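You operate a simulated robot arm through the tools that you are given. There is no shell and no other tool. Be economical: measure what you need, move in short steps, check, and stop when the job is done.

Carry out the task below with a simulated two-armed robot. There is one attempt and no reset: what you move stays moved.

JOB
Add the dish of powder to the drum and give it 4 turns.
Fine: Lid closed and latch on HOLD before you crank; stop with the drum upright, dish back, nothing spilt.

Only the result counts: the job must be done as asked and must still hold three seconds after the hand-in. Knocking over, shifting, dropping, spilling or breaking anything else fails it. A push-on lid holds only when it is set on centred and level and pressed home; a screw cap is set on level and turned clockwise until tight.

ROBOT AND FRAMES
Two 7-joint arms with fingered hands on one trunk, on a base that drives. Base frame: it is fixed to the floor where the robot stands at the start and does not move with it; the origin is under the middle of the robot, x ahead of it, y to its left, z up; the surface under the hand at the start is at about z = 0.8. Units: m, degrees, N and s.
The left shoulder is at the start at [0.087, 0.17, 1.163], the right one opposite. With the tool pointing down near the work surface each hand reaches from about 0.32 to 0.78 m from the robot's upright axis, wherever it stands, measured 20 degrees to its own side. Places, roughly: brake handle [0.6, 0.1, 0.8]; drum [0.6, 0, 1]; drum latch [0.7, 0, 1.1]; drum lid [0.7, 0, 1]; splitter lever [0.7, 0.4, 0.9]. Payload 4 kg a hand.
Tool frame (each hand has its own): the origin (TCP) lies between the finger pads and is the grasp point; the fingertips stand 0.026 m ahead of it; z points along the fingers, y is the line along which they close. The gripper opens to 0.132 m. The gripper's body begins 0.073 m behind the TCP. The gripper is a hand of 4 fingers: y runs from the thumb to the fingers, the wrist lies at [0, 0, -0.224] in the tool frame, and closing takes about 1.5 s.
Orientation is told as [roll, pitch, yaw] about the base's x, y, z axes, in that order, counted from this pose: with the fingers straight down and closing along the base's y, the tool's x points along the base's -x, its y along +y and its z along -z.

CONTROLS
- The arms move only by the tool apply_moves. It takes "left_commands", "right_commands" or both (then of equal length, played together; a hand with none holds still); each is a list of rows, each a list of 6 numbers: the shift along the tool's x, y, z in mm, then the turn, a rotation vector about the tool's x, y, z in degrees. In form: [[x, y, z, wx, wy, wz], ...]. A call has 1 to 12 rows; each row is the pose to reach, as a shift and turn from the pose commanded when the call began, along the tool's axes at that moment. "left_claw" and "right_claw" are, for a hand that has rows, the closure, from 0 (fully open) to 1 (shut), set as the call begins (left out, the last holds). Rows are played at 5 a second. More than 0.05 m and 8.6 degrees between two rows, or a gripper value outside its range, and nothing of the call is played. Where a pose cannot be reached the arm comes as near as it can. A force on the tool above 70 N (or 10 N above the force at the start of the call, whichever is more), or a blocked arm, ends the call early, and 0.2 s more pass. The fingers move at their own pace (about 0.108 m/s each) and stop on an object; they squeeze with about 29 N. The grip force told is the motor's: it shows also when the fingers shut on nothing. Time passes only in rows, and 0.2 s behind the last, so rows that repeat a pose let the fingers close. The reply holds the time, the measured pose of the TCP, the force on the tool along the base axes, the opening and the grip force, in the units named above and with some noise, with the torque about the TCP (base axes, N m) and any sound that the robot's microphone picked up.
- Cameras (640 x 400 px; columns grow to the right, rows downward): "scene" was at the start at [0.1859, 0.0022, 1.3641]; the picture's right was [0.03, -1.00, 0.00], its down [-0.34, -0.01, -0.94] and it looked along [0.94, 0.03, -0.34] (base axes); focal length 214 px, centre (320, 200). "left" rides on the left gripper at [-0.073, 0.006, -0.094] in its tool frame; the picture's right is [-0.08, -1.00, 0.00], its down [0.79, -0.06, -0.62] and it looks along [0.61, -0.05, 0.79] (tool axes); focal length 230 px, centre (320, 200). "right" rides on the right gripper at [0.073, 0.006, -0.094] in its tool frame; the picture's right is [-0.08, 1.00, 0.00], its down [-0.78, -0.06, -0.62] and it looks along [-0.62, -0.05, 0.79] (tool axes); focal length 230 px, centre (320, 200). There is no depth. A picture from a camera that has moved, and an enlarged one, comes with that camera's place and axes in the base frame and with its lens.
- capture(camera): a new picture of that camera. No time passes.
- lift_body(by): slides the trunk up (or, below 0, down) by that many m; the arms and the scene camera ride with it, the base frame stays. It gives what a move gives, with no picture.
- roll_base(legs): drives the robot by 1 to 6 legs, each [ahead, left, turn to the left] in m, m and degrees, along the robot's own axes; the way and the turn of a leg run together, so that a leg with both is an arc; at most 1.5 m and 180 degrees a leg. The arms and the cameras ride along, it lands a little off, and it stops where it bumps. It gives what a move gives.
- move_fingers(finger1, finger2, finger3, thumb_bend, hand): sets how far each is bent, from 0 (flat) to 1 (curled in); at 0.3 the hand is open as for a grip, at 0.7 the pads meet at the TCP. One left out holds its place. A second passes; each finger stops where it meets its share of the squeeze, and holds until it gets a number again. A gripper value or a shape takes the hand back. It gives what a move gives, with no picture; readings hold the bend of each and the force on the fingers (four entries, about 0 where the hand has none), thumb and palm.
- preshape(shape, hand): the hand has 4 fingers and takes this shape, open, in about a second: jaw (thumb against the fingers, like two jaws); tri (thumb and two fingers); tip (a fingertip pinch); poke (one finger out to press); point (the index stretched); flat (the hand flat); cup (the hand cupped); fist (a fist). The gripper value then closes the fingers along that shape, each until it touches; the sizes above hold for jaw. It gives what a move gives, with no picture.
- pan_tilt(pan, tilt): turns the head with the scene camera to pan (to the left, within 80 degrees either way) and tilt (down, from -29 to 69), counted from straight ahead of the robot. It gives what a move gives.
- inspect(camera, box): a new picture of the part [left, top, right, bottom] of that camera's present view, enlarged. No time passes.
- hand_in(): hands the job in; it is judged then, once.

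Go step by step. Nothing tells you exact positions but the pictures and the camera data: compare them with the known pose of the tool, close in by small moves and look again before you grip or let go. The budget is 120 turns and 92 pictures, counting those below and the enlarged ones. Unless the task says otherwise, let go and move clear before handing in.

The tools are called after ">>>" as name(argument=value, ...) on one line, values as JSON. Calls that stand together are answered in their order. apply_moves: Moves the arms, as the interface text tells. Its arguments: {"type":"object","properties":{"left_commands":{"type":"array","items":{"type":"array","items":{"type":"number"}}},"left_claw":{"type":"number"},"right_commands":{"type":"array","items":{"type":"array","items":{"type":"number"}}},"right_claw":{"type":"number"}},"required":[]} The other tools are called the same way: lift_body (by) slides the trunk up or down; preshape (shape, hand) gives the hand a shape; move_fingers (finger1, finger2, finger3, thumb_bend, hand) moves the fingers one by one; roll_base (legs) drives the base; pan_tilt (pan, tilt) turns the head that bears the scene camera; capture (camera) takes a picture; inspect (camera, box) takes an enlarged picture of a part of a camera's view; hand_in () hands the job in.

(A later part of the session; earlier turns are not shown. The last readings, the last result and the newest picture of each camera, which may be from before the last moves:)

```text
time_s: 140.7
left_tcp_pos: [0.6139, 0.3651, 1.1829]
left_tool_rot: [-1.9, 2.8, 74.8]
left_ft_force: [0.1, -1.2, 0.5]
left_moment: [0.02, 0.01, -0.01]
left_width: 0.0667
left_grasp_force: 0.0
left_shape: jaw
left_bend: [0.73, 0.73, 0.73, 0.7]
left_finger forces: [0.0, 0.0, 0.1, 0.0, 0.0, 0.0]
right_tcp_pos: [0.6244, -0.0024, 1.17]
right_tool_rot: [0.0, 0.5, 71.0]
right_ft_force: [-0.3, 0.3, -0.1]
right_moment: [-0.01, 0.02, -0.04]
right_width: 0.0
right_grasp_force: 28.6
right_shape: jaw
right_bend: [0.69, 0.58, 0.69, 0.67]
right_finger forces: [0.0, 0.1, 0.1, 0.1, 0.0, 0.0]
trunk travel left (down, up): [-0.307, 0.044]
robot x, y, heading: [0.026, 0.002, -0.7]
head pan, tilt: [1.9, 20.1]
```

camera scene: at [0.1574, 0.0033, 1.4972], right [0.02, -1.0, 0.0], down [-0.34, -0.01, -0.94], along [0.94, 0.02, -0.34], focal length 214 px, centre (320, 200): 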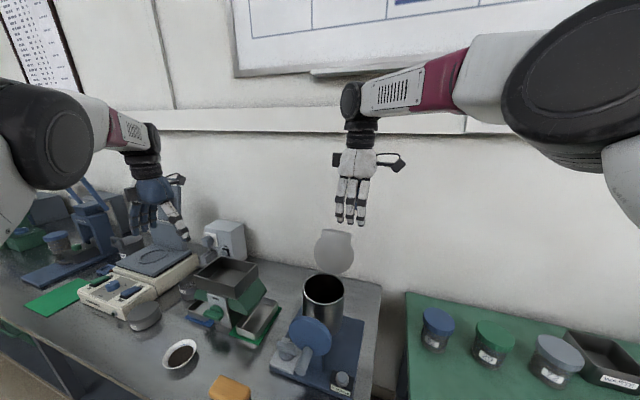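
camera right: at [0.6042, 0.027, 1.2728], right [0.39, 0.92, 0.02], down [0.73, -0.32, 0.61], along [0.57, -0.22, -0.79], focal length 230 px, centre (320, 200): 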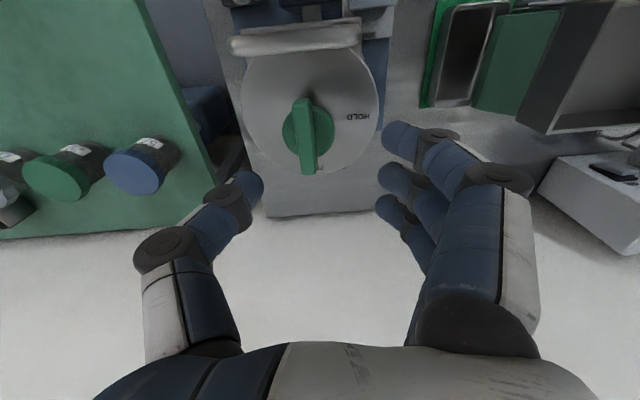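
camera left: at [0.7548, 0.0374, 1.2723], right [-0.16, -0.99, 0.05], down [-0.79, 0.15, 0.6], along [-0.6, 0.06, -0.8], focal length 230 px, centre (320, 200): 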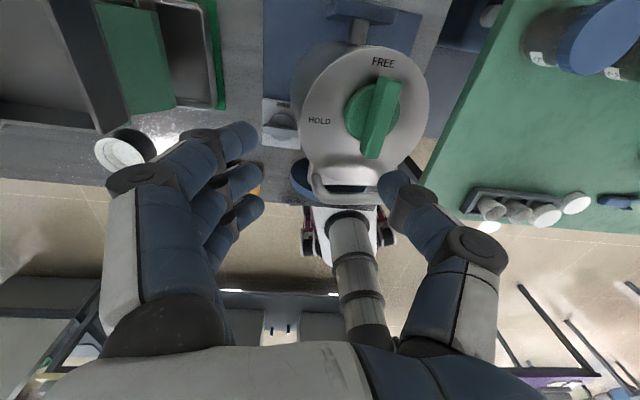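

>>> apply_moves(right_commands=[[10, -6, 0, 0, 0, 0], [10, -6, 25, 0, 0, 0], [10, -6, 45, 0, 0, 0], [10, -6, 54, 0, 0, 0], [10, -6, 54, 0, 0, 0]])

>>> apply_moves(right_commands=[[0, -6, 0, 0, 0, 0], [0, -12, 0, 0, 0, 0], [0, -18, 0, 0, 0, 0], [0, -23, 0, 0, 0, 0], [0, -26, 0, 0, 0, 0], [0, -26, 0, 0, 0, 0]])

```text
time_s: 141.9
left_tcp_pos: [0.614, 0.3654, 1.1835]
left_tool_rot: [-1.9, 2.7, 74.8]
left_ft_force: [-0.7, 0.0, 0.9]
left_moment: [-0.01, 0.03, 0.02]
left_width: 0.0667
left_grasp_force: 0.0
left_shape: jaw
left_bend: [0.73, 0.73, 0.73, 0.7]
left_finger forces: [0.0, 0.0, 0.1, 0.1, 0.1, 0.0]
right_tcp_pos: [0.6287, -0.0155, 1.1149]
right_tool_rot: [-0.1, 0.5, 71.0]
right_ft_force: [0.6, 0.2, -0.1]
right_moment: [0.02, 0.01, -0.01]
right_width: 0.0002
right_grasp_force: 28.5
right_shape: jaw
right_bend: [0.69, 0.58, 0.69, 0.67]
right_finger forces: [0.1, 0.1, 0.0, 0.0, 0.0, 0.0]
trunk travel left (down, up): [-0.307, 0.044]
robot x, y, heading: [0.0229, 0.0034, -0.9]
head pan, tilt: [1.9, 20.1]
```

```text
time_s: 143.3
left_tcp_pos: [0.6147, 0.3657, 1.1822]
left_tool_rot: [-1.9, 2.7, 74.7]
left_ft_force: [-0.2, 0.8, -0.5]
left_moment: [0.01, -0.02, -0.01]
left_width: 0.0665
left_grasp_force: 0.1
left_shape: jaw
left_bend: [0.73, 0.73, 0.73, 0.7]
left_finger forces: [0.1, 0.0, 0.0, 0.1, 0.0, 0.1]
right_tcp_pos: [0.6541, -0.0231, 1.1175]
right_tool_rot: [-0.1, 0.4, 71.0]
right_ft_force: [-0.2, -0.2, -0.3]
right_moment: [-0.02, -0.01, 0.03]
right_width: 0.0
right_grasp_force: 29.4
right_shape: jaw
right_bend: [0.69, 0.58, 0.69, 0.67]
right_finger forces: [0.1, 0.0, 0.0, 0.0, 0.1, 0.0]
trunk travel left (down, up): [-0.307, 0.044]
robot x, y, heading: [0.0218, 0.0074, -1.0]
head pan, tilt: [1.9, 20.1]
```

>>> apply_moves(right_commands=[[0, -4, 0, 0, 0, 0], [0, -8, 0, 0, 0, 0], [0, -12, 0, 0, 0, 0], [0, -12, 0, 0, 0, 0]])

```text
time_s: 144.3
left_tcp_pos: [0.6146, 0.3655, 1.183]
left_tool_rot: [-2.0, 2.7, 74.9]
left_ft_force: [-0.6, 0.3, 0.5]
left_moment: [0.0, 0.01, 0.0]
left_width: 0.0668
left_grasp_force: 0.0
left_shape: jaw
left_bend: [0.73, 0.73, 0.73, 0.7]
left_finger forces: [0.0, 0.0, 0.0, 0.0, 0.0, 0.0]
right_tcp_pos: [0.6645, -0.0267, 1.1162]
right_tool_rot: [-0.1, 0.4, 71.0]
right_ft_force: [0.2, 0.2, -0.6]
right_moment: [0.04, -0.01, -0.02]
right_width: 0.0001
right_grasp_force: 29.3
right_shape: jaw
right_bend: [0.69, 0.58, 0.69, 0.67]
right_finger forces: [0.1, 0.0, 0.0, 0.0, 0.0, 0.0]
trunk travel left (down, up): [-0.307, 0.044]
robot x, y, heading: [0.0226, 0.0019, -0.7]
head pan, tilt: [1.9, 20.1]
```

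No contact at all, so the tips are passing above the bar. I'll go back, 17 mm lower, and push again.

>>> apply_moves(right_commands=[[0, 12, 0, 0, 0, 0], [0, 24, 0, 0, 0, 0], [0, 37, 0, 0, 0, 0], [0, 37, 9, 0, 0, 0], [0, 37, 17, 0, 0, 0], [0, 37, 17, 0, 0, 0]])

>>> apply_moves(right_commands=[[0, -5, 0, 0, 0, 0], [0, -10, 0, 0, 0, 0], [0, -15, 0, 0, 0, 0], [0, -20, 0, 0, 0, 0], [0, -23, 0, 0, 0, 0], [0, -25, 0, 0, 0, 0]])

```text
time_s: 145.7
left_tcp_pos: [0.6139, 0.3646, 1.1829]
left_tool_rot: [-1.8, 2.7, 74.8]
left_ft_force: [0.0, -1.0, 0.1]
left_moment: [0.02, -0.03, 0.0]
left_width: 0.0666
left_grasp_force: 0.0
left_shape: jaw
left_bend: [0.73, 0.73, 0.73, 0.7]
left_finger forces: [0.0, 0.0, 0.1, 0.1, 0.0, 0.0]
right_tcp_pos: [0.6313, -0.0169, 1.1013]
right_tool_rot: [-0.4, 0.3, 70.9]
right_ft_force: [11.7, -6.8, 18.4]
right_moment: [0.06, 0.28, 0.07]
right_width: 0.0
right_grasp_force: 29.4
right_shape: jaw
right_bend: [0.69, 0.58, 0.69, 0.67]
right_finger forces: [0.0, 0.1, 0.0, 0.0, 0.1, 0.1]
trunk travel left (down, up): [-0.307, 0.044]
robot x, y, heading: [0.0203, 0.0025, -1.1]
head pan, tilt: [1.9, 20.1]
```

```text
time_s: 147.1
left_tcp_pos: [0.6146, 0.3641, 1.1832]
left_tool_rot: [-2.0, 2.7, 74.8]
left_ft_force: [-0.7, -0.9, -0.3]
left_moment: [-0.03, -0.01, 0.03]
left_width: 0.0668
left_grasp_force: 0.0
left_shape: jaw
left_bend: [0.73, 0.73, 0.73, 0.7]
left_finger forces: [0.0, 0.1, 0.0, 0.0, 0.0, 0.1]
right_tcp_pos: [0.6522, -0.0233, 1.0989]
right_tool_rot: [-0.1, 0.3, 70.9]
right_ft_force: [-2.2, 1.0, 1.7]
right_moment: [0.05, 0.02, 0.06]
right_width: 0.0002
right_grasp_force: 29.0
right_shape: jaw
right_bend: [0.69, 0.57, 0.68, 0.67]
right_finger forces: [0.0, 0.1, 3.4, 0.0, 0.0, 0.1]
trunk travel left (down, up): [-0.307, 0.044]
robot x, y, heading: [0.0206, 0.0015, -0.5]
head pan, tilt: [1.9, 20.1]
```

There is light contact now, so it's turning. I'll push on until the stop shows.

>>> apply_moves(right_commands=[[0, -4, 0, 0, 0, 0], [0, -8, 0, 0, 0, 0], [0, -12, 0, 0, 0, 0], [0, -12, 0, 0, 0, 0]])

>>> inspect(camera="right", box=[180, 0, 420, 190])

```text
time_s: 148.1
left_tcp_pos: [0.6103, 0.366, 1.1848]
left_tool_rot: [-2.1, 2.7, 74.8]
left_ft_force: [0.4, 0.0, -0.2]
left_moment: [0.02, 0.01, -0.01]
left_width: 0.0666
left_grasp_force: 0.1
left_shape: jaw
left_bend: [0.73, 0.73, 0.73, 0.7]
left_finger forces: [0.1, 0.0, 0.0, 0.0, 0.0, 0.0]
right_tcp_pos: [0.6602, -0.026, 1.1027]
right_tool_rot: [-0.3, 0.4, 71.0]
right_ft_force: [-16.5, 2.8, 18.6]
right_moment: [0.46, 0.11, 0.41]
right_width: 0.0
right_grasp_force: 28.9
right_shape: jaw
right_bend: [0.69, 0.57, 0.69, 0.67]
right_finger forces: [0.0, 0.0, 26.5, 0.0, 0.0, 0.0]
trunk travel left (down, up): [-0.307, 0.044]
robot x, y, heading: [0.0224, 0.0062, -0.5]
head pan, tilt: [1.9, 20.1]
```

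```text
2.11 times, centred on (300, 95) of right
camera zoom: at [0.6309, -0.0941, 1.1958], right [-0.92, 0.4, -0.01], down [0.31, 0.73, 0.61], along [0.25, 0.56, -0.79], focal length 484 px, centre (362, 421)
```

zoom: 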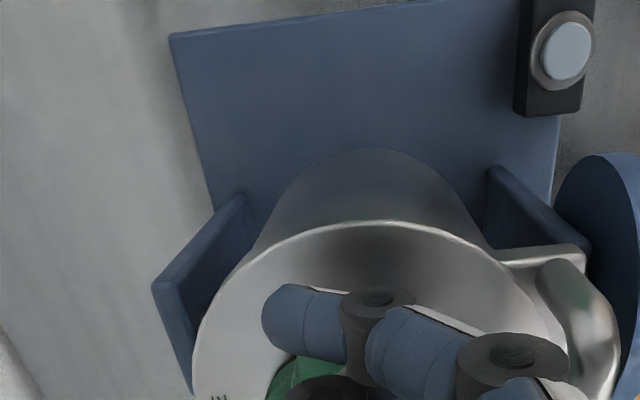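

Contact is ambiguous, so I need to see the bar. I'll back off, lift and take one picture.

>>> apply_moves(right_commands=[[0, 8, -5, 0, 0, 0], [0, 8, -35, 0, 0, 0], [20, 4, -65, 0, 0, 0], [45, 0, -80, 0, 0, 0], [45, 0, -80, 0, 0, 0]])

>>> inspect(camera="scene", box=[270, 220, 370, 290])

```text
time_s: 149.3
left_tcp_pos: [0.6146, 0.3658, 1.1821]
left_tool_rot: [-1.9, 2.8, 74.8]
left_ft_force: [0.1, -0.4, 0.6]
left_moment: [-0.01, 0.0, -0.03]
left_width: 0.0665
left_grasp_force: 0.1
left_shape: jaw
left_bend: [0.73, 0.73, 0.73, 0.7]
left_finger forces: [0.0, 0.0, 0.1, 0.0, 0.1, 0.1]
right_tcp_pos: [0.6496, -0.0686, 1.1807]
right_tool_rot: [-0.1, 0.6, 71.0]
right_ft_force: [0.8, 0.1, -0.6]
right_moment: [0.01, 0.02, 0.02]
right_width: 0.0
right_grasp_force: 28.8
right_shape: jaw
right_bend: [0.69, 0.57, 0.69, 0.67]
right_finger forces: [0.0, 0.1, 0.1, 0.0, 0.1, 0.0]
trunk travel left (down, up): [-0.307, 0.044]
robot x, y, heading: [0.0226, 0.0058, -0.8]
head pan, tilt: [1.9, 20.1]
```

```text
5.71 times, centred on (320, 255) of scene
camera zoom: at [0.1583, 0.0038, 1.4969], right [0.02, -1.0, 0.0], down [-0.34, -0.01, -0.94], along [0.94, 0.02, -0.34], focal length 1226 px, centre (320, -114)
```

zoom: 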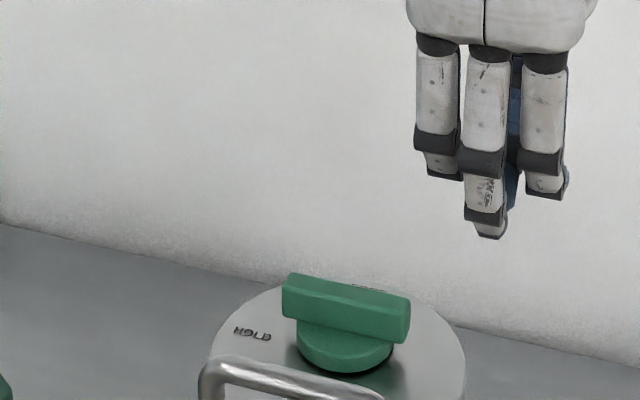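

The bar is back on HOLD, lying just as in the first picture, and the lid is closed. Now the crank: I'll bring the right hand above the crank handle at yaw -18.

>>> apply_moves(right_commands=[[-6, 15, 0, 0, 0, 8], [-12, 30, 0, 0, 0, 16], [-18, 45, 0, 0, 0, 24], [-25, 61, 0, 0, 0, 32], [-31, 76, 0, 0, 0, 40], [-37, 91, 0, 0, 0, 48], [-43, 107, 10, 0, 0, 56], [-49, 122, 25, 0, 0, 64], [-55, 137, 45, 0, 0, 72], [-62, 153, 70, 0, 0, 80], [-68, 168, 100, 0, 0, 88], [-68, 168, 120, 0, 0, 89]], right_claw=0.45)

```text
time_s: 152.1
left_tcp_pos: [0.6149, 0.3654, 1.1834]
left_tool_rot: [-1.9, 2.7, 74.8]
left_ft_force: [-1.0, -0.1, 0.1]
left_moment: [0.0, 0.02, 0.02]
left_width: 0.0666
left_grasp_force: 0.0
left_shape: jaw
left_bend: [0.73, 0.73, 0.73, 0.7]
left_finger forces: [0.0, 0.0, 0.0, 0.0, 0.1, 0.0]
right_tcp_pos: [0.5361, 0.0338, 1.0859]
right_tool_rot: [3.9, 0.6, -22.3]
right_ft_force: [0.1, -0.1, 0.2]
right_moment: [0.03, 0.0, 0.03]
right_width: 0.0723
right_grasp_force: 0.0
right_shape: jaw
right_bend: [0.72, 0.72, 0.72, 0.7]
right_finger forces: [0.0, 0.0, 0.0, 0.0, 0.0, 0.1]
trunk travel left (down, up): [-0.307, 0.044]
robot x, y, heading: [0.0256, 0.0011, -0.8]
head pan, tilt: [1.9, 20.1]
stopped in row 12 (right hand): the arm was blocked; the commanded pose is now the measured one
```

The right arm is cramped reaching across the body. I'll raise both hands, then drive the base to the left so the handle sits straight ahead of the right shoulder.

>>> apply_moves(right_commands=[[0, 0, -40, 0, 0, 0], [0, 0, -80, 0, 0, 0], [8, -35, -110, -1, 0, 0], [16, -70, -110, -2, 0, -1], [24, -105, -110, -3, 0, -2], [29, -141, -110, -4, 0, -4]], left_commands=[[0, 0, -40, 0, 0, 0], [0, 10, -80, 0, 0, 0], [4, 40, -100, 0, 0, 0], [8, 70, -100, 0, 0, 0], [12, 100, -100, 0, 0, 0], [14, 131, -100, 0, 0, 0]])

>>> roll_base(legs=[[-0.03, 0, 0], [0, 0.2, 0]])

```text
time_s: 153.5
left_tcp_pos: [0.4808, 0.3905, 1.2796]
left_tool_rot: [-2.0, 2.7, 74.8]
left_ft_force: [-0.1, 0.0, 0.3]
left_moment: [0.01, -0.03, 0.0]
left_width: 0.0664
left_grasp_force: 0.1
left_shape: jaw
left_bend: [0.73, 0.73, 0.73, 0.7]
left_finger forces: [0.1, 0.0, 0.0, 0.0, 0.0, 0.0]
right_tcp_pos: [0.4495, -0.0921, 1.1888]
right_tool_rot: [7.6, 0.1, -18.0]
right_ft_force: [0.8, -0.7, 0.1]
right_moment: [0.01, -0.01, -0.01]
right_width: 0.0725
right_grasp_force: 0.1
right_shape: jaw
right_bend: [0.72, 0.72, 0.72, 0.7]
right_finger forces: [0.0, 0.0, 0.0, 0.0, 0.1, 0.0]
trunk travel left (down, up): [-0.307, 0.044]
robot x, y, heading: [0.025, 0.0031, -0.8]
head pan, tilt: [1.9, 20.1]
```

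```text
time_s: 156.3
left_tcp_pos: [0.4579, 0.5916, 1.2794]
left_tool_rot: [-1.8, 2.7, 74.7]
left_ft_force: [0.1, 1.0, 0.4]
left_moment: [-0.02, 0.01, 0.03]
left_width: 0.0664
left_grasp_force: 0.1
left_shape: jaw
left_bend: [0.73, 0.73, 0.73, 0.7]
left_finger forces: [0.0, 0.0, 0.0, 0.1, 0.0, 0.0]
right_tcp_pos: [0.425, 0.1101, 1.1873]
right_tool_rot: [7.5, 0.3, -18.1]
right_ft_force: [0.2, -1.0, 0.3]
right_moment: [0.03, 0.0, 0.0]
right_width: 0.0722
right_grasp_force: 0.0
right_shape: jaw
right_bend: [0.72, 0.72, 0.72, 0.7]
right_finger forces: [0.0, 0.1, 0.1, 0.0, 0.1, 0.0]
trunk travel left (down, up): [-0.307, 0.044]
robot x, y, heading: [-0.005, 0.2043, -0.6]
head pan, tilt: [1.9, 20.1]
```

The base has moved 0.2 m to the left. I'll level the right hand and go to a hover just above the handle.

>>> apply_moves(right_commands=[[-20, -10, 10, 2.5, 0, 0], [-45, -18, 35, 5, 0, 0], [-70, -28, 65, 7.5, 0, 0], [-92, -38, 95, 7.5, 0, 0], [-100, -48, 120, 7.5, 0, 0], [-100, -48, 132, 7.5, 0, 0], [-100, -48, 132, 7.5, 0, 0]])

```text
time_s: 157.9
left_tcp_pos: [0.4564, 0.5915, 1.2788]
left_tool_rot: [-1.9, 2.7, 74.8]
left_ft_force: [-0.4, 0.6, -0.2]
left_moment: [0.01, 0.01, 0.01]
left_width: 0.0666
left_grasp_force: 0.1
left_shape: jaw
left_bend: [0.73, 0.73, 0.73, 0.7]
left_finger forces: [0.1, 0.1, 0.0, 0.0, 0.0, 0.0]
right_tcp_pos: [0.5111, 0.0496, 1.0486]
right_tool_rot: [0.0, 0.1, -18.0]
right_ft_force: [-0.1, 0.6, 0.3]
right_moment: [0.0, -0.01, -0.03]
right_width: 0.0723
right_grasp_force: 0.0
right_shape: jaw
right_bend: [0.72, 0.72, 0.72, 0.7]
right_finger forces: [0.1, 0.1, 0.0, 0.0, 0.0, 0.0]
trunk travel left (down, up): [-0.307, 0.044]
robot x, y, heading: [-0.0035, 0.2054, -0.8]
head pan, tilt: [1.9, 20.1]
```

The hand is exactly where I wanted it. I'll use the last picture to locate the handle.

>>> inspect(camera="right", box=[160, 0, 480, 200])

```text
2.00 times, centred on (320, 100) of right
camera zoom: at [0.4433, 0.0765, 1.1433], right [0.38, 0.92, 0.0], down [0.73, -0.3, 0.61], along [0.57, -0.24, -0.79], focal length 460 px, centre (320, 400)
```

zoom: 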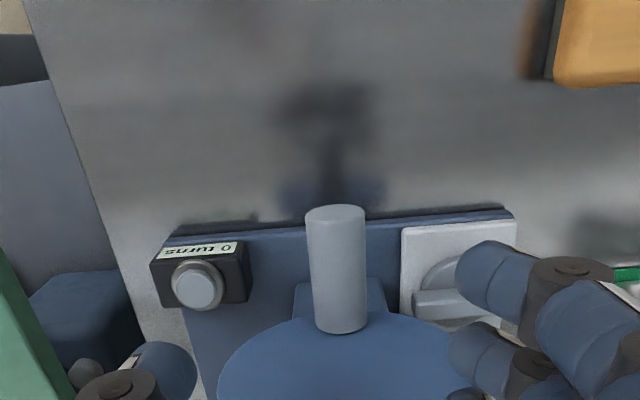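

The counter reads 0 turns and the handle is clear: centre near (0.530, 0.049, 0.922), hanging straight down, with a crank radius of about 45 mm. I'll descend around it and grip.

>>> apply_moves(right_commands=[[-6, 5, 30, 0, 0, 0], [-13, 5, 60, 0, 0, 0], [-13, 5, 90, 0, 0, 0], [-13, 5, 110, 0, 0, 0], [-13, 5, 122, 0, 0, 0], [-13, 5, 122, 0, 0, 0]])

>>> apply_moves(right_commands=[[0, 0, 0, 0, 0, 0], [0, 0, 0, 0, 0, 0], [0, 0, 0, 0, 0, 0], [0, 0, 0, 0, 0, 0]], right_claw=1)

```text
time_s: 159.3
left_tcp_pos: [0.4561, 0.592, 1.2798]
left_tool_rot: [-2.0, 2.7, 74.7]
left_ft_force: [0.0, -0.7, -0.6]
left_moment: [0.01, -0.02, 0.01]
left_width: 0.0666
left_grasp_force: 0.2
left_shape: jaw
left_bend: [0.73, 0.73, 0.73, 0.7]
left_finger forces: [0.0, 0.0, 0.0, 0.0, 0.1, 0.1]
right_tcp_pos: [0.525, 0.0518, 0.9267]
right_tool_rot: [0.0, 0.1, -18.1]
right_ft_force: [-1.6, 1.3, 1.3]
right_moment: [-0.07, -0.29, -0.01]
right_width: 0.0724
right_grasp_force: 0.0
right_shape: jaw
right_bend: [0.72, 0.72, 0.72, 0.7]
right_finger forces: [0.0, 0.0, 0.1, 0.0, 0.1, 2.5]
trunk travel left (down, up): [-0.307, 0.044]
robot x, y, heading: [0.0001, 0.2031, -0.6]
head pan, tilt: [1.9, 20.1]
```

```text
time_s: 160.3
left_tcp_pos: [0.4577, 0.5908, 1.2793]
left_tool_rot: [-1.9, 2.8, 74.7]
left_ft_force: [0.4, 0.5, -0.4]
left_moment: [0.0, 0.01, 0.01]
left_width: 0.0666
left_grasp_force: 0.0
left_shape: jaw
left_bend: [0.73, 0.73, 0.73, 0.7]
left_finger forces: [0.0, 0.0, 0.1, 0.1, 0.1, 0.0]
right_tcp_pos: [0.5246, 0.0514, 0.9275]
right_tool_rot: [-0.1, 0.3, -18.2]
right_ft_force: [-3.1, 1.9, -11.3]
right_moment: [-0.2, -0.36, 0.04]
right_width: 0.0144
right_grasp_force: 29.4
right_shape: jaw
right_bend: [0.72, 0.72, 0.72, 0.71]
right_finger forces: [8.5, 8.1, 8.1, 0.0, 25.0, 3.7]
trunk travel left (down, up): [-0.307, 0.044]
robot x, y, heading: [-0.0035, 0.2031, -0.6]
head pan, tilt: [1.9, 20.1]
```

The handle is held by all three fingers. I'll start turning clockwise with a small test arc of 60° and check the forces to confirm the radius.

>>> apply_moves(right_commands=[[3, 7.8, -0.7, 0, 0, 0], [4, 15.4, -2.7, 0, 0, 0], [4, 22.5, -6, 0, 0, 0], [4, 28.9, -10.5, 0, 0, 0], [4, 34.5, -16.1, 0, 0, 0], [4, 39, -22.5, 0, 0, 0]])

```text
time_s: 161.7
left_tcp_pos: [0.4576, 0.5932, 1.2779]
left_tool_rot: [-1.9, 2.8, 74.7]
left_ft_force: [-0.2, 0.5, -0.6]
left_moment: [-0.01, -0.01, -0.01]
left_width: 0.0665
left_grasp_force: 0.1
left_shape: jaw
left_bend: [0.73, 0.73, 0.73, 0.7]
left_finger forces: [0.1, 0.0, 0.1, 0.0, 0.0, 0.0]
right_tcp_pos: [0.5328, 0.091, 0.9508]
right_tool_rot: [-0.1, 0.2, -18.1]
right_ft_force: [0.1, -0.2, -0.9]
right_moment: [-0.01, 0.02, -0.01]
right_width: 0.0067
right_grasp_force: 29.2
right_shape: jaw
right_bend: [0.75, 0.73, 0.75, 0.75]
right_finger forces: [0.0, 0.0, 0.1, 0.0, 0.0, 0.0]
trunk travel left (down, up): [-0.307, 0.044]
robot x, y, heading: [-0.0072, 0.2023, -0.7]
head pan, tilt: [1.9, 20.1]
```

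The handle slipped out, since grip width is down and there is no load. I'll open, return above the start point, descend a little deeper and feel whether the handle is still at the bottom.

>>> apply_moves(right_commands=[[0, 0, 0, 0, 0, 0], [0, 0, 0, 0, 0, 0], [2, 0, -35, 0, 0, 0], [2, 0, -70, 0, 0, 0], [2, -20, -75, 0, 0, 0], [0, -39, -75, 0, 0, 0], [-2, -39, -40, 0, 0, 0], [-2, -39, 0, 0, 0, 0], [-2, -39, 22, 0, 0, 0], [-2, -39, 31, 0, 0, 0]], right_claw=0.4)

>>> apply_moves(right_commands=[[0, 0, 0, 0, 0, 0], [0, 0, 0, 0, 0, 0], [0, 0, 0, 0, 0, 0], [0, 0, 0, 0, 0, 0]], right_claw=1)

```text
time_s: 163.8
left_tcp_pos: [0.4554, 0.5958, 1.2789]
left_tool_rot: [-2.1, 2.8, 74.8]
left_ft_force: [0.8, -0.1, -0.3]
left_moment: [0.04, 0.04, -0.01]
left_width: 0.0668
left_grasp_force: 0.0
left_shape: jaw
left_bend: [0.73, 0.73, 0.73, 0.7]
left_finger forces: [0.1, 0.1, 0.0, 0.0, 0.0, 0.0]
right_tcp_pos: [0.5274, 0.0644, 0.9354]
right_tool_rot: [1.2, -1.0, -17.7]
right_ft_force: [-14.8, 21.6, 28.7]
right_moment: [-1.22, -1.1, 0.23]
right_width: 0.0796
right_grasp_force: 0.1
right_shape: jaw
right_bend: [0.71, 0.71, 0.71, 0.71]
right_finger forces: [9.4, 10.4, 7.6, 0.0, 0.0, 18.7]
trunk travel left (down, up): [-0.307, 0.044]
robot x, y, heading: [-0.0059, 0.2079, -0.7]
head pan, tilt: [1.9, 20.1]
stopped in row 10 (right hand): the force on the tool passed its limit at 80 N (the readings are from after the stop); the commanded pose is now the measured one
```

```text
time_s: 164.8
left_tcp_pos: [0.4526, 0.5967, 1.2803]
left_tool_rot: [-2.2, 2.7, 74.7]
left_ft_force: [0.2, 0.6, -0.1]
left_moment: [0.02, 0.03, -0.02]
left_width: 0.0665
left_grasp_force: 0.0
left_shape: jaw
left_bend: [0.73, 0.73, 0.73, 0.7]
left_finger forces: [0.1, 0.0, 0.1, 0.1, 0.0, 0.0]
right_tcp_pos: [0.5272, 0.0608, 0.9357]
right_tool_rot: [0.9, -1.1, -17.7]
right_ft_force: [-8.7, 23.3, 41.2]
right_moment: [-1.13, -0.61, 0.45]
right_width: 0.0112
right_grasp_force: 29.0
right_shape: jaw
right_bend: [0.76, 0.75, 0.76, 0.74]
right_finger forces: [12.5, 16.3, 14.1, 0.1, 0.0, 34.8]
trunk travel left (down, up): [-0.307, 0.044]
robot x, y, heading: [-0.0027, 0.2039, -0.7]
head pan, tilt: [1.9, 20.1]
```

Now the handle seems to be inside the closed hand, between palm and fingers: the palm is pressed and the crank has turned part way. That cage should work better than a pinch. I'll ease up a little to relieve the pressure and read the forces.

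>>> apply_moves(right_commands=[[3, 0, -5, 0, 0, 0], [6, 2, -10, 0, 0, 0], [6, 4, -14, 0, 0, 0], [6, 4, -14, 0, 0, 0]])

```text
time_s: 165.8
left_tcp_pos: [0.4568, 0.5925, 1.2797]
left_tool_rot: [-1.9, 2.7, 74.8]
left_ft_force: [-0.1, -0.1, -0.9]
left_moment: [-0.01, 0.02, -0.01]
left_width: 0.0665
left_grasp_force: 0.0
left_shape: jaw
left_bend: [0.73, 0.73, 0.73, 0.7]
left_finger forces: [0.1, 0.1, 0.1, 0.0, 0.0, 0.0]
right_tcp_pos: [0.525, 0.0617, 0.9464]
right_tool_rot: [0.9, -0.8, -18.0]
right_ft_force: [-0.4, 0.4, 0.5]
right_moment: [0.03, -0.01, -0.04]
right_width: 0.0109
right_grasp_force: 28.8
right_shape: jaw
right_bend: [0.76, 0.75, 0.76, 0.74]
right_finger forces: [0.1, 0.0, 0.0, 0.0, 0.0, 0.0]
trunk travel left (down, up): [-0.307, 0.044]
robot x, y, heading: [-0.0019, 0.2015, -1.0]
head pan, tilt: [1.9, 20.1]
```

>>> apply_moves(right_commands=[[0, 0, -8, 0, 0, 0], [0, 0, -16, 0, 0, 0], [0, 0, -24, 0, 0, 0], [0, 0, -32, 0, 0, 0]])

```text
time_s: 166.8
left_tcp_pos: [0.458, 0.5919, 1.2806]
left_tool_rot: [-1.9, 2.7, 74.8]
left_ft_force: [0.1, 1.5, 0.2]
left_moment: [0.01, 0.01, -0.02]
left_width: 0.0665
left_grasp_force: 0.1
left_shape: jaw
left_bend: [0.73, 0.73, 0.73, 0.7]
left_finger forces: [0.1, 0.1, 0.1, 0.1, 0.0, 0.0]
right_tcp_pos: [0.5237, 0.0605, 0.977]
right_tool_rot: [0.7, -0.7, -18.1]
right_ft_force: [-1.0, -3.2, -6.3]
right_moment: [0.04, -0.02, 0.0]
right_width: 0.0107
right_grasp_force: 29.3
right_shape: jaw
right_bend: [0.76, 0.75, 0.76, 0.75]
right_finger forces: [0.0, 0.0, 0.0, 0.1, 7.4, 0.0]
trunk travel left (down, up): [-0.307, 0.044]
robot x, y, heading: [-0.0037, 0.2032, -0.8]
head pan, tilt: [1.9, 20.1]
```

The thumb is lifting the handle, so it's caught in the hand. I'll open, drop about 14 mm and close to pinch it properly at this spot.

>>> apply_moves(right_commands=[[0, 0, 0, 0, 0, 0], [0, 0, 0, 0, 0, 0], [0, 0, 7, 0, 0, 0], [0, 0, 14, 0, 0, 0], [0, 0, 14, 0, 0, 0]], right_claw=0.5)

>>> apply_moves(right_commands=[[0, 0, 0, 0, 0, 0], [0, 0, 0, 0, 0, 0], [0, 0, 0, 0, 0, 0], [0, 0, 0, 0, 0, 0]], right_claw=1)

```text
time_s: 168.0
left_tcp_pos: [0.4573, 0.5933, 1.2783]
left_tool_rot: [-1.9, 2.8, 74.7]
left_ft_force: [0.1, -0.6, 0.3]
left_moment: [0.01, -0.04, -0.03]
left_width: 0.0666
left_grasp_force: 0.0
left_shape: jaw
left_bend: [0.73, 0.73, 0.73, 0.7]
left_finger forces: [0.1, 0.0, 0.0, 0.1, 0.1, 0.1]
right_tcp_pos: [0.525, 0.0622, 0.9638]
right_tool_rot: [0.8, -0.8, -18.0]
right_ft_force: [0.8, 0.8, -0.4]
right_moment: [-0.04, 0.03, 0.01]
right_width: 0.0656
right_grasp_force: 0.0
right_shape: jaw
right_bend: [0.73, 0.73, 0.73, 0.7]
right_finger forces: [0.0, 0.0, 0.0, 0.0, 0.0, 0.0]
trunk travel left (down, up): [-0.307, 0.044]
robot x, y, heading: [-0.0005, 0.2042, -0.9]
head pan, tilt: [1.9, 20.1]
```

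```text
time_s: 169.0
left_tcp_pos: [0.455, 0.5929, 1.2789]
left_tool_rot: [-1.9, 2.7, 74.9]
left_ft_force: [-1.1, 0.5, 0.6]
left_moment: [-0.01, 0.02, 0.0]
left_width: 0.0666
left_grasp_force: 0.2
left_shape: jaw
left_bend: [0.73, 0.73, 0.73, 0.7]
left_finger forces: [0.1, 0.1, 0.0, 0.0, 0.0, 0.1]
right_tcp_pos: [0.5257, 0.0622, 0.9646]
right_tool_rot: [0.8, -0.8, -17.9]
right_ft_force: [0.2, 0.0, 0.8]
right_moment: [0.0, 0.01, -0.01]
right_width: 0.0001
right_grasp_force: 29.2
right_shape: jaw
right_bend: [0.68, 0.58, 0.68, 0.66]
right_finger forces: [0.0, 0.0, 0.1, 0.1, 0.0, 0.0]
trunk travel left (down, up): [-0.307, 0.044]
robot x, y, heading: [-0.0016, 0.2072, -1.0]
head pan, tilt: [1.9, 20.1]
```

Nothing is in the pinch. I suspect the palm was rubbing the wheel and the handle has swung back down, so I'll retry at the bottom with the hand about 12 mm further forward of the wheel.

>>> apply_moves(right_commands=[[0, 0, -30, 0, 0, 0], [0, 0, -65, 0, 0, 0], [10, -12, -65, -0.8, 0.8, 0], [10, -12, -65, -0.8, 0.8, 0], [10, -12, -30, -0.8, 0.8, 0], [10, -12, 5, -0.8, 0.8, 0], [10, -12, 22, -0.8, 0.8, 0], [10, -12, 33, -0.8, 0.8, 0]], right_claw=0.4)

>>> apply_moves(right_commands=[[0, 0, 0, 0, 0, 0], [0, 0, 0, 0, 0, 0], [0, 0, 0, 0, 0, 0], [0, 0, 0, 0, 0, 0]], right_claw=1)

```text
time_s: 170.8
left_tcp_pos: [0.454, 0.5971, 1.2798]
left_tool_rot: [-2.1, 2.8, 74.8]
left_ft_force: [-0.6, 0.3, -0.2]
left_moment: [-0.02, 0.0, 0.03]
left_width: 0.0665
left_grasp_force: 0.1
left_shape: jaw
left_bend: [0.73, 0.73, 0.73, 0.7]
left_finger forces: [0.0, 0.0, 0.0, 0.0, 0.0, 0.0]
right_tcp_pos: [0.5151, 0.063, 0.9364]
right_tool_rot: [2.2, -0.9, -17.8]
right_ft_force: [8.0, 15.9, 53.4]
right_moment: [-0.77, 0.14, 0.13]
right_width: 0.0791
right_grasp_force: 0.1
right_shape: jaw
right_bend: [0.71, 0.71, 0.71, 0.71]
right_finger forces: [0.0, 15.3, 12.8, 0.1, 0.0, 28.9]
trunk travel left (down, up): [-0.307, 0.044]
robot x, y, heading: [-0.0032, 0.2004, -0.9]
head pan, tilt: [1.9, 20.1]
```

```text
time_s: 171.8
left_tcp_pos: [0.4531, 0.5953, 1.279]
left_tool_rot: [-2.1, 2.8, 74.8]
left_ft_force: [0.0, 0.6, 0.2]
left_moment: [0.0, 0.01, 0.03]
left_width: 0.0664
left_grasp_force: 0.1
left_shape: jaw
left_bend: [0.73, 0.73, 0.73, 0.7]
left_finger forces: [0.0, 0.1, 0.0, 0.0, 0.0, 0.0]
right_tcp_pos: [0.5146, 0.0603, 0.9374]
right_tool_rot: [1.9, -0.8, -17.9]
right_ft_force: [11.6, 15.8, 66.4]
right_moment: [-0.62, 0.47, 0.23]
right_width: 0.0033
right_grasp_force: 28.8
right_shape: jaw
right_bend: [0.68, 0.75, 0.76, 0.75]
right_finger forces: [0.0, 20.1, 18.2, 0.0, 0.0, 48.0]
trunk travel left (down, up): [-0.307, 0.044]
robot x, y, heading: [-0.0072, 0.2048, -0.5]
head pan, tilt: [1.9, 20.1]
```

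Now it's clear: the palm is resting on the handle, so the crank is near the top with the handle at z about 1.0. I'll open, rise to that height and pinch it there.

>>> apply_moves(right_commands=[[0, 0, -4, 0, 0, 0], [0, 0, -8, 0, 0, 0], [0, 0, -8, 0, 0, 0], [0, 0, -25, -2, 0, 0], [0, 0, -45, -2, 0.8, 0], [0, 0, -62, -2, 0.8, 0], [0, 0, -62, -2, 0.8, 0]], right_claw=0.4)

>>> apply_moves(right_commands=[[0, 0, 0, 0, 0, 0], [0, 0, 0, 0, 0, 0], [0, 0, 0, 0, 0, 0], [0, 0, 0, 0, 0, 0]], right_claw=1)

```text
time_s: 173.4
left_tcp_pos: [0.4575, 0.5927, 1.2791]
left_tool_rot: [-2.0, 2.7, 74.7]
left_ft_force: [0.2, -0.3, 0.1]
left_moment: [0.04, -0.03, -0.02]
left_width: 0.0667
left_grasp_force: 0.0
left_shape: jaw
left_bend: [0.73, 0.73, 0.73, 0.7]
left_finger forces: [0.1, 0.0, 0.1, 0.0, 0.0, 0.0]
right_tcp_pos: [0.5109, 0.0536, 0.9926]
right_tool_rot: [3.7, 0.8, -17.8]
right_ft_force: [0.4, 0.4, 0.0]
right_moment: [0.02, -0.01, 0.0]
right_width: 0.079
right_grasp_force: 0.1
right_shape: jaw
right_bend: [0.71, 0.71, 0.71, 0.71]
right_finger forces: [0.0, 0.0, 0.1, 0.0, 0.1, 0.0]
trunk travel left (down, up): [-0.307, 0.044]
robot x, y, heading: [-0.0039, 0.2077, -0.8]
head pan, tilt: [1.9, 20.1]
```

```text
time_s: 174.4
left_tcp_pos: [0.4576, 0.5922, 1.2794]
left_tool_rot: [-1.9, 2.7, 74.8]
left_ft_force: [0.2, 0.3, 0.1]
left_moment: [0.01, -0.01, -0.01]
left_width: 0.0664
left_grasp_force: 0.1
left_shape: jaw
left_bend: [0.73, 0.73, 0.73, 0.7]
left_finger forces: [0.0, 0.0, 0.0, 0.0, 0.0, 0.0]
right_tcp_pos: [0.5112, 0.0523, 0.9913]
right_tool_rot: [3.6, 0.7, -17.8]
right_ft_force: [-0.3, -0.7, -5.3]
right_moment: [-0.03, 0.0, 0.16]
right_width: 0.0
right_grasp_force: 28.7
right_shape: jaw
right_bend: [0.69, 0.6, 0.7, 0.66]
right_finger forces: [0.0, 0.1, 7.3, 0.0, 9.0, 0.0]
trunk travel left (down, up): [-0.307, 0.044]
robot x, y, heading: [-0.0043, 0.2036, -1.0]
head pan, tilt: [1.9, 20.1]
```

The handle sits just above the closed fingertips, at about z = 1.007. I'll open, rise 14 mm, level, move 6 mm closer to the wheel and pinch again.

>>> apply_moves(right_commands=[[0, 0, 0, 0, 0, 0], [0, 0, 0, 0, 0, 0], [0, 0, 0, 0, 0, 0], [-3, 0, -8, 2, 0, 0], [-6, 0, -15, 3.6, 0, 0], [-6, 0, -15, 3.6, 0, 0]], right_claw=0.4)

>>> apply_moves(right_commands=[[0, 0, 0, 0, 0, 0], [0, 0, 0, 0, 0, 0], [0, 0, 0, 0, 0, 0], [0, 0, 0, 0, 0, 0]], right_claw=1)

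```text
time_s: 175.8
left_tcp_pos: [0.4569, 0.5934, 1.2801]
left_tool_rot: [-1.9, 2.7, 74.8]
left_ft_force: [0.1, 0.5, 0.3]
left_moment: [0.0, -0.03, 0.01]
left_width: 0.0667
left_grasp_force: 0.0
left_shape: jaw
left_bend: [0.73, 0.73, 0.73, 0.7]
left_finger forces: [0.0, 0.1, 0.1, 0.0, 0.0, 0.0]
right_tcp_pos: [0.5162, 0.0501, 1.0073]
right_tool_rot: [0.0, 0.8, -17.9]
right_ft_force: [-0.6, 0.2, -0.1]
right_moment: [0.02, 0.01, 0.01]
right_width: 0.0792
right_grasp_force: 0.1
right_shape: jaw
right_bend: [0.71, 0.71, 0.71, 0.71]
right_finger forces: [0.0, 0.0, 0.0, 0.0, 0.0, 0.0]
trunk travel left (down, up): [-0.307, 0.044]
robot x, y, heading: [-0.0044, 0.2045, -1.0]
head pan, tilt: [1.9, 20.1]
```

```text
time_s: 176.8
left_tcp_pos: [0.4574, 0.5924, 1.2789]
left_tool_rot: [-1.8, 2.7, 74.8]
left_ft_force: [0.4, 0.2, -0.2]
left_moment: [0.03, 0.02, 0.02]
left_width: 0.0667
left_grasp_force: 0.0
left_shape: jaw
left_bend: [0.73, 0.73, 0.73, 0.7]
left_finger forces: [0.1, 0.2, 0.0, 0.0, 0.1, 0.1]
right_tcp_pos: [0.5171, 0.0499, 1.0051]
right_tool_rot: [0.0, 0.9, -17.8]
right_ft_force: [-2.5, -0.5, -15.4]
right_moment: [-0.07, 0.05, 0.23]
right_width: 0.0002
right_grasp_force: 29.4
right_shape: jaw
right_bend: [0.7, 0.71, 0.71, 0.73]
right_finger forces: [4.3, 10.1, 9.8, 0.0, 23.4, 0.0]
trunk travel left (down, up): [-0.307, 0.044]
robot x, y, heading: [0.0016, 0.2005, -1.0]
head pan, tilt: [1.9, 20.1]
```

The handle is well enclosed at the top of the circle, so the crank is half a turn on via the left side. I'll carry on clockwise with a 41 mm radius, a quarter turn first.

>>> apply_moves(right_commands=[[0, -10.6, 1.4, 0, 0, 0], [0, -20.5, 5.5, 0, 0, 0], [0, -29, 12, 0, 0, 0], [0, -35.5, 20.5, 0, 0, 0], [0, -39.6, 30.4, 0, 0, 0], [0, -41, 41, 0, 0, 0]])

```text
time_s: 178.2
left_tcp_pos: [0.4564, 0.5933, 1.2803]
left_tool_rot: [-2.0, 2.7, 74.9]
left_ft_force: [-0.1, 0.1, 0.1]
left_moment: [-0.02, -0.02, -0.03]
left_width: 0.0663
left_grasp_force: 0.2
left_shape: jaw
left_bend: [0.73, 0.73, 0.73, 0.7]
left_finger forces: [0.0, 0.0, 0.1, 0.1, 0.0, 0.0]
right_tcp_pos: [0.5047, 0.0097, 0.967]
right_tool_rot: [0.0, 0.8, -18.0]
right_ft_force: [-8.2, -4.0, 1.5]
right_moment: [0.07, -0.06, 0.26]
right_width: 0.0
right_grasp_force: 28.6
right_shape: jaw
right_bend: [0.7, 0.71, 0.72, 0.74]
right_finger forces: [5.0, 0.1, 6.4, 0.1, 4.7, 0.0]
trunk travel left (down, up): [-0.307, 0.044]
robot x, y, heading: [-0.0011, 0.2032, -0.8]
head pan, tilt: [1.9, 20.1]
```

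It is still held with light forces. I'll continue down to the bottom.

>>> apply_moves(right_commands=[[1, 1.4, 10.6, 0, 0, 0], [2, 5.5, 20.5, 0, 0, 0], [3, 12, 29, 0, 0, 0], [3, 20.5, 35.5, 0, 0, 0], [3, 30.4, 39.6, 0, 0, 0], [3, 41, 41, 0, 0, 0]])

```text
time_s: 179.7
left_tcp_pos: [0.4548, 0.5895, 1.2801]
left_tool_rot: [-2.1, 2.7, 74.5]
left_ft_force: [-0.6, 0.0, 0.1]
left_moment: [-0.05, 0.04, 0.01]
left_width: 0.0665
left_grasp_force: 0.1
left_shape: jaw
left_bend: [0.73, 0.73, 0.73, 0.7]
left_finger forces: [0.0, 0.0, 0.0, 0.0, 0.0, 0.1]
right_tcp_pos: [0.5106, 0.0393, 0.9324]
right_tool_rot: [-0.5, 0.3, -18.5]
right_ft_force: [-22.6, -20.9, 34.8]
right_moment: [1.02, -1.66, -0.09]
right_width: 0.0003
right_grasp_force: 29.3
right_shape: jaw
right_bend: [0.7, 0.7, 0.73, 0.74]
right_finger forces: [0.0, 0.1, 0.1, 0.0, 27.5, 22.4]
trunk travel left (down, up): [-0.307, 0.044]
robot x, y, heading: [-0.0063, 0.2021, -1.2]
head pan, tilt: [1.9, 20.1]
stopped in row 6 (right hand): the force on the tool passed its limit at 72 N (the readings are from after the stop); the commanded pose is now the measured one
```

Near the bottom the palm rubs the wheel. I'll tilt the hand 20° so the palm leans away from the wheel, keeping hold of the handle.

>>> apply_moves(right_commands=[[2, 0, 0, 0, -5, 0], [3, 0, 0, 0, -10, 0], [3, 0, 0, 0, -15, 0], [3, 0, 0, 0, -20, 0], [3, 0, 0, 0, -20, 0]])

```text
time_s: 180.3
left_tcp_pos: [0.4566, 0.5894, 1.2795]
left_tool_rot: [-2.1, 2.8, 74.4]
left_ft_force: [0.4, -0.5, -1.1]
left_moment: [-0.07, -0.02, 0.02]
left_width: 0.0669
left_grasp_force: 0.0
left_shape: jaw
left_bend: [0.73, 0.73, 0.73, 0.7]
left_finger forces: [0.1, 0.0, 0.0, 0.0, 0.0, 0.1]
right_tcp_pos: [0.5207, 0.0384, 0.9348]
right_tool_rot: [-0.4, -10.0, -18.6]
right_ft_force: [6.6, -14.4, 18.3]
right_moment: [0.91, 0.97, 0.16]
right_width: 0.0
right_grasp_force: 29.5
right_shape: jaw
right_bend: [0.7, 0.71, 0.73, 0.75]
right_finger forces: [0.0, 0.0, 0.0, 0.1, 23.5, 22.5]
trunk travel left (down, up): [-0.307, 0.044]
robot x, y, heading: [-0.0014, 0.2027, -1.3]
head pan, tilt: [1.9, 20.1]
stopped in row 3 (right hand): the force on the tool passed its limit at 75 N (the readings are from after the stop); the commanded pose is now the measured one
```

The handle is sitting under the palm just past the top on the right, and my path jammed it. I'll treat the hand as a cage: shift right, then press it down along the right side with the palm.

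>>> apply_moves(right_commands=[[-2, -10, -12, 0, 0, 0], [-3, -22, -20, 0, 0, 0], [-3, -31, -15, 0, 0, 0], [0, -31, 0, 0, 0, 0], [2, -31, 14, 0, 0, 0], [4, -31, 26, 0, 0, 0], [7, -26, 40, 0, 0, 0], [9, -16, 54, 0, 0, 0]])

```text
time_s: 182.1
left_tcp_pos: [0.4584, 0.5892, 1.2806]
left_tool_rot: [-1.9, 2.8, 74.5]
left_ft_force: [0.2, -0.3, 0.8]
left_moment: [-0.02, 0.02, 0.01]
left_width: 0.0665
left_grasp_force: 0.0
left_shape: jaw
left_bend: [0.73, 0.73, 0.73, 0.7]
left_finger forces: [0.1, 0.0, 0.1, 0.0, 0.0, 0.1]
right_tcp_pos: [0.5137, 0.0245, 0.8779]
right_tool_rot: [-0.3, -9.7, -18.4]
right_ft_force: [0.6, -0.2, 0.4]
right_moment: [0.01, -0.04, -0.04]
right_width: 0.0
right_grasp_force: 29.1
right_shape: jaw
right_bend: [0.7, 0.7, 0.73, 0.74]
right_finger forces: [0.0, 0.0, 0.0, 0.0, 0.0, 0.0]
trunk travel left (down, up): [-0.307, 0.044]
robot x, y, heading: [-0.0036, 0.2034, -1.1]
head pan, tilt: [1.9, 20.1]
```

>>> apply_moves(right_commands=[[0, 10, 5, 0, 0, 0], [0, 22, 8, 0, 0, 0], [0, 34, 9, 0, 0, 0], [0, 47, 8, 0, 0, 0], [0, 58, 4, 0, 0, 0], [0, 66, -4, 0, 0, 0]])

```text
time_s: 183.5
left_tcp_pos: [0.4585, 0.5899, 1.2792]
left_tool_rot: [-2.0, 2.6, 74.7]
left_ft_force: [0.0, 0.2, 0.0]
left_moment: [-0.01, 0.01, -0.02]
left_width: 0.0668
left_grasp_force: 0.2
left_shape: jaw
left_bend: [0.73, 0.73, 0.73, 0.7]
left_finger forces: [0.1, 0.0, 0.1, 0.0, 0.0, 0.0]
right_tcp_pos: [0.5369, 0.0863, 0.8824]
right_tool_rot: [-0.2, -9.8, -18.3]
right_ft_force: [-0.3, -0.5, 0.5]
right_moment: [-0.05, -0.02, -0.04]
right_width: 0.0
right_grasp_force: 29.2
right_shape: jaw
right_bend: [0.7, 0.7, 0.73, 0.74]
right_finger forces: [0.1, 0.1, 0.1, 0.1, 0.0, 0.1]
trunk travel left (down, up): [-0.307, 0.044]
robot x, y, heading: [-0.0012, 0.2019, -1.1]
head pan, tilt: [1.9, 20.1]
```

>>> apply_moves(right_commands=[[-2, 2, -14, 0, 0, 0], [-5, 2, -28, 0, 0, 0], [-7, 1, -42, 0, 0, 0], [-10, 0, -56, 0, 0, 0], [-12, -4, -70, 0, 0, 0], [-14, -9, -82, 0, 0, 0]])

```text
time_s: 184.9
left_tcp_pos: [0.4601, 0.589, 1.279]
left_tool_rot: [-1.9, 2.6, 74.6]
left_ft_force: [0.3, -0.1, -0.7]
left_moment: [0.03, -0.02, 0.01]
left_width: 0.0667
left_grasp_force: 0.0
left_shape: jaw
left_bend: [0.73, 0.73, 0.73, 0.7]
left_finger forces: [0.1, 0.1, 0.0, 0.1, 0.0, 0.0]
right_tcp_pos: [0.5317, 0.0783, 0.9658]
right_tool_rot: [-0.2, -9.8, -18.5]
right_ft_force: [0.1, 0.1, 0.1]
right_moment: [0.02, -0.02, -0.04]
right_width: 0.0002
right_grasp_force: 29.1
right_shape: jaw
right_bend: [0.7, 0.7, 0.73, 0.75]
right_finger forces: [0.1, 0.1, 0.0, 0.0, 0.1, 0.0]
trunk travel left (down, up): [-0.307, 0.044]
robot x, y, heading: [-0.0021, 0.1995, -1.1]
head pan, tilt: [1.9, 20.1]
```

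No load during this loop, which fits a light crank held loosely in the hand. As a test I'll go on to the top: if the handle is caged, I should feel it pull at the top of its circle.

>>> apply_moves(right_commands=[[-2, -8, -12, 0, 0, 0], [-4, -18, -22, 0, 0, 0], [-6, -28, -32, 0, 0, 0], [-7, -31, -38, 0, 0, 0]])

```text
time_s: 185.9
left_tcp_pos: [0.4619, 0.5888, 1.2783]
left_tool_rot: [-1.8, 2.8, 74.5]
left_ft_force: [0.8, 0.3, -0.2]
left_moment: [0.0, 0.0, -0.02]
left_width: 0.0665
left_grasp_force: 0.0
left_shape: jaw
left_bend: [0.73, 0.73, 0.73, 0.7]
left_finger forces: [0.1, 0.0, 0.0, 0.1, 0.1, 0.0]
right_tcp_pos: [0.5214, 0.0479, 0.9976]
right_tool_rot: [-0.5, -9.0, -18.3]
right_ft_force: [-9.1, 3.9, -62.5]
right_moment: [-0.33, 0.0, 0.13]
right_width: 0.0
right_grasp_force: 28.8
right_shape: jaw
right_bend: [0.64, 0.7, 0.7, 0.74]
right_finger forces: [21.2, 0.1, 13.9, 0.0, 33.8, 0.0]
trunk travel left (down, up): [-0.307, 0.044]
robot x, y, heading: [-0.0013, 0.2014, -1.0]
head pan, tilt: [1.9, 20.1]
```

It pulled at exactly the top, so the handle is caged and that loop made one full turn: 1.5 turns in total. I'll run the next full loop in one go, ending with the same check at the top.

>>> apply_moves(right_commands=[[2, -20, 12, 0, 0, 0], [6, -42.5, 35, 0, 0, 0], [11.5, -43.5, 66.5, 0, 0, 0], [16, -42.5, 94, 0, 0, 0], [19.5, -31.5, 114, 0, 0, 0], [21.5, -9.5, 124.5, 0, 0, 0], [22, 16.5, 126.5, 0, 0, 0], [20.5, 38.5, 120, 0, 0, 0], [16.5, 46.5, 96, 0, 0, 0], [10.5, 45.5, 61.5, 0, 0, 0], [5.5, 35.5, 32, 0, 0, 0], [0, 3, 1, 0, 0, 0]])

```text
time_s: 188.5
left_tcp_pos: [0.4631, 0.5862, 1.2776]
left_tool_rot: [-1.7, 2.7, 74.6]
left_ft_force: [0.7, -0.2, -0.6]
left_moment: [0.01, 0.0, 0.01]
left_width: 0.0663
left_grasp_force: 0.1
left_shape: jaw
left_bend: [0.73, 0.73, 0.73, 0.7]
left_finger forces: [0.0, 0.0, 0.0, 0.0, 0.0, 0.1]
right_tcp_pos: [0.5234, 0.051, 0.998]
right_tool_rot: [-0.5, -8.7, -18.3]
right_ft_force: [-4.9, 0.1, -66.9]
right_moment: [-0.23, 0.07, -0.01]
right_width: 0.0001
right_grasp_force: 29.1
right_shape: jaw
right_bend: [0.65, 0.7, 0.71, 0.76]
right_finger forces: [16.5, 0.1, 14.9, 0.0, 19.5, 0.0]
trunk travel left (down, up): [-0.307, 0.044]
robot x, y, heading: [-0.0008, 0.204, -1.1]
head pan, tilt: [1.9, 20.1]
```

Same signature at the top, so that makes 2.5 turns. I'll repeat for 3.5.

>>> apply_moves(right_commands=[[2, -22, 12, 0, 0, 0], [6, -44.5, 35, 0, 0, 0], [11.5, -45.5, 66.5, 0, 0, 0], [16, -44.5, 94, 0, 0, 0], [19.5, -33.5, 114, 0, 0, 0], [21.5, -11.5, 124.5, 0, 0, 0], [22, 14.5, 126.5, 0, 0, 0], [20.5, 36.5, 120, 0, 0, 0], [16.5, 44.5, 96, 0, 0, 0], [10.5, 43.5, 61.5, 0, 0, 0], [5.5, 33.5, 32, 0, 0, 0], [0, 0, 3, 0, 0, 0]])

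```text
time_s: 191.1
left_tcp_pos: [0.4616, 0.5865, 1.2787]
left_tool_rot: [-1.8, 2.4, 74.5]
left_ft_force: [-0.5, -0.8, 0.4]
left_moment: [0.02, 0.05, 0.0]
left_width: 0.0667
left_grasp_force: 0.0
left_shape: jaw
left_bend: [0.73, 0.73, 0.73, 0.7]
left_finger forces: [0.0, 0.1, 0.0, 0.0, 0.0, 0.0]
right_tcp_pos: [0.5203, 0.0508, 0.9938]
right_tool_rot: [-0.5, -8.9, -18.3]
right_ft_force: [-6.3, 0.2, -49.1]
right_moment: [-0.2, 0.01, 0.26]
right_width: 0.0
right_grasp_force: 29.2
right_shape: jaw
right_bend: [0.68, 0.7, 0.72, 0.76]
right_finger forces: [15.4, 0.1, 9.6, 0.0, 18.1, 0.0]
trunk travel left (down, up): [-0.307, 0.044]
robot x, y, heading: [-0.0001, 0.2009, -1.2]
head pan, tilt: [1.9, 20.1]
```

That makes 3.5 turns. Now the last half turn, down the right side to the bottom, finishing with the palm settling the handle at its lowest point.

>>> apply_moves(right_commands=[[2, -22, 8, 0, 0, 0], [6, -45, 31, 0, 0, 0], [11, -46, 63, 0, 0, 0], [15.5, -45, 90, 0, 0, 0], [19, -34, 110, 0, 0, 0], [21, -14, 120, 0, 0, 0], [21.5, -2, 123, 0, 0, 0], [21.5, 0, 125, 0, 0, 0], [21.5, 0, 125, 0, 0, 0]])

```text
time_s: 193.1
left_tcp_pos: [0.4591, 0.5905, 1.2802]
left_tool_rot: [-1.9, 2.7, 74.7]
left_ft_force: [-1.0, 0.1, -1.1]
left_moment: [-0.01, 0.01, 0.0]
left_width: 0.0666
left_grasp_force: 0.1
left_shape: jaw
left_bend: [0.73, 0.73, 0.73, 0.7]
left_finger forces: [0.0, 0.0, 0.0, 0.0, 0.0, 0.1]
right_tcp_pos: [0.5254, 0.0516, 0.8727]
right_tool_rot: [-0.2, -9.8, -18.3]
right_ft_force: [0.6, -0.4, -0.1]
right_moment: [0.03, 0.0, 0.0]
right_width: 0.0001
right_grasp_force: 28.8
right_shape: jaw
right_bend: [0.7, 0.7, 0.73, 0.75]
right_finger forces: [0.1, 0.1, 0.0, 0.1, 0.1, 0.0]
trunk travel left (down, up): [-0.307, 0.044]
robot x, y, heading: [-0.0026, 0.2022, -1.1]
head pan, tilt: [1.9, 20.1]
```

No palm load. I'll open around the handle, rise to the original grip height and pinch: that both checks that it's at the bottom and centres it.

>>> apply_moves(right_commands=[[0, 0, 0, 0, 0, 0], [0, 0, 0, 0, 0, 0], [0, 0, 0, 0, 0, 0], [-3, 0, -18, 0, 0, 0], [-6, 0, -36, 0, 0, 0], [-9, 0, -53, 0, 0, 0], [-9, 0, -53, 0, 0, 0]], right_claw=0.4)

>>> apply_moves(right_commands=[[0, 0, 0, 0, 0, 0], [0, 0, 0, 0, 0, 0], [0, 0, 0, 0, 0, 0], [0, 0, 0, 0, 0, 0]], right_claw=1)

```text
time_s: 194.7
left_tcp_pos: [0.4579, 0.59, 1.2786]
left_tool_rot: [-1.9, 2.7, 74.7]
left_ft_force: [0.4, -0.8, -0.7]
left_moment: [-0.04, -0.04, 0.01]
left_width: 0.0668
left_grasp_force: 0.1
left_shape: jaw
left_bend: [0.73, 0.73, 0.73, 0.7]
left_finger forces: [0.1, 0.0, 0.0, 0.0, 0.0, 0.0]
right_tcp_pos: [0.5252, 0.0516, 0.9286]
right_tool_rot: [-0.2, -9.9, -18.4]
right_ft_force: [0.2, 0.9, -0.3]
right_moment: [-0.04, -0.02, 0.0]
right_width: 0.0794
right_grasp_force: 0.1
right_shape: jaw
right_bend: [0.71, 0.71, 0.71, 0.71]
right_finger forces: [0.0, 0.0, 0.0, 0.0, 0.1, 0.0]
trunk travel left (down, up): [-0.307, 0.044]
robot x, y, heading: [-0.0024, 0.2034, -1.3]
head pan, tilt: [1.9, 20.1]
```

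```text
time_s: 195.7
left_tcp_pos: [0.46, 0.589, 1.2796]
left_tool_rot: [-1.9, 2.7, 74.5]
left_ft_force: [0.0, -0.4, -0.7]
left_moment: [0.02, 0.02, 0.02]
left_width: 0.0667
left_grasp_force: 0.2
left_shape: jaw
left_bend: [0.73, 0.73, 0.73, 0.7]
left_finger forces: [0.0, 0.0, 0.1, 0.1, 0.0, 0.0]
right_tcp_pos: [0.5256, 0.0525, 0.9271]
right_tool_rot: [-0.3, -9.7, -18.4]
right_ft_force: [0.6, 0.0, -10.9]
right_moment: [0.0, -0.01, 0.03]
right_width: 0.0149
right_grasp_force: 29.5
right_shape: jaw
right_bend: [0.71, 0.72, 0.73, 0.71]
right_finger forces: [8.2, 8.5, 8.8, 0.0, 24.3, 0.1]
trunk travel left (down, up): [-0.307, 0.044]
robot x, y, heading: [-0.0036, 0.2007, -1.1]
head pan, tilt: [1.9, 20.1]
```

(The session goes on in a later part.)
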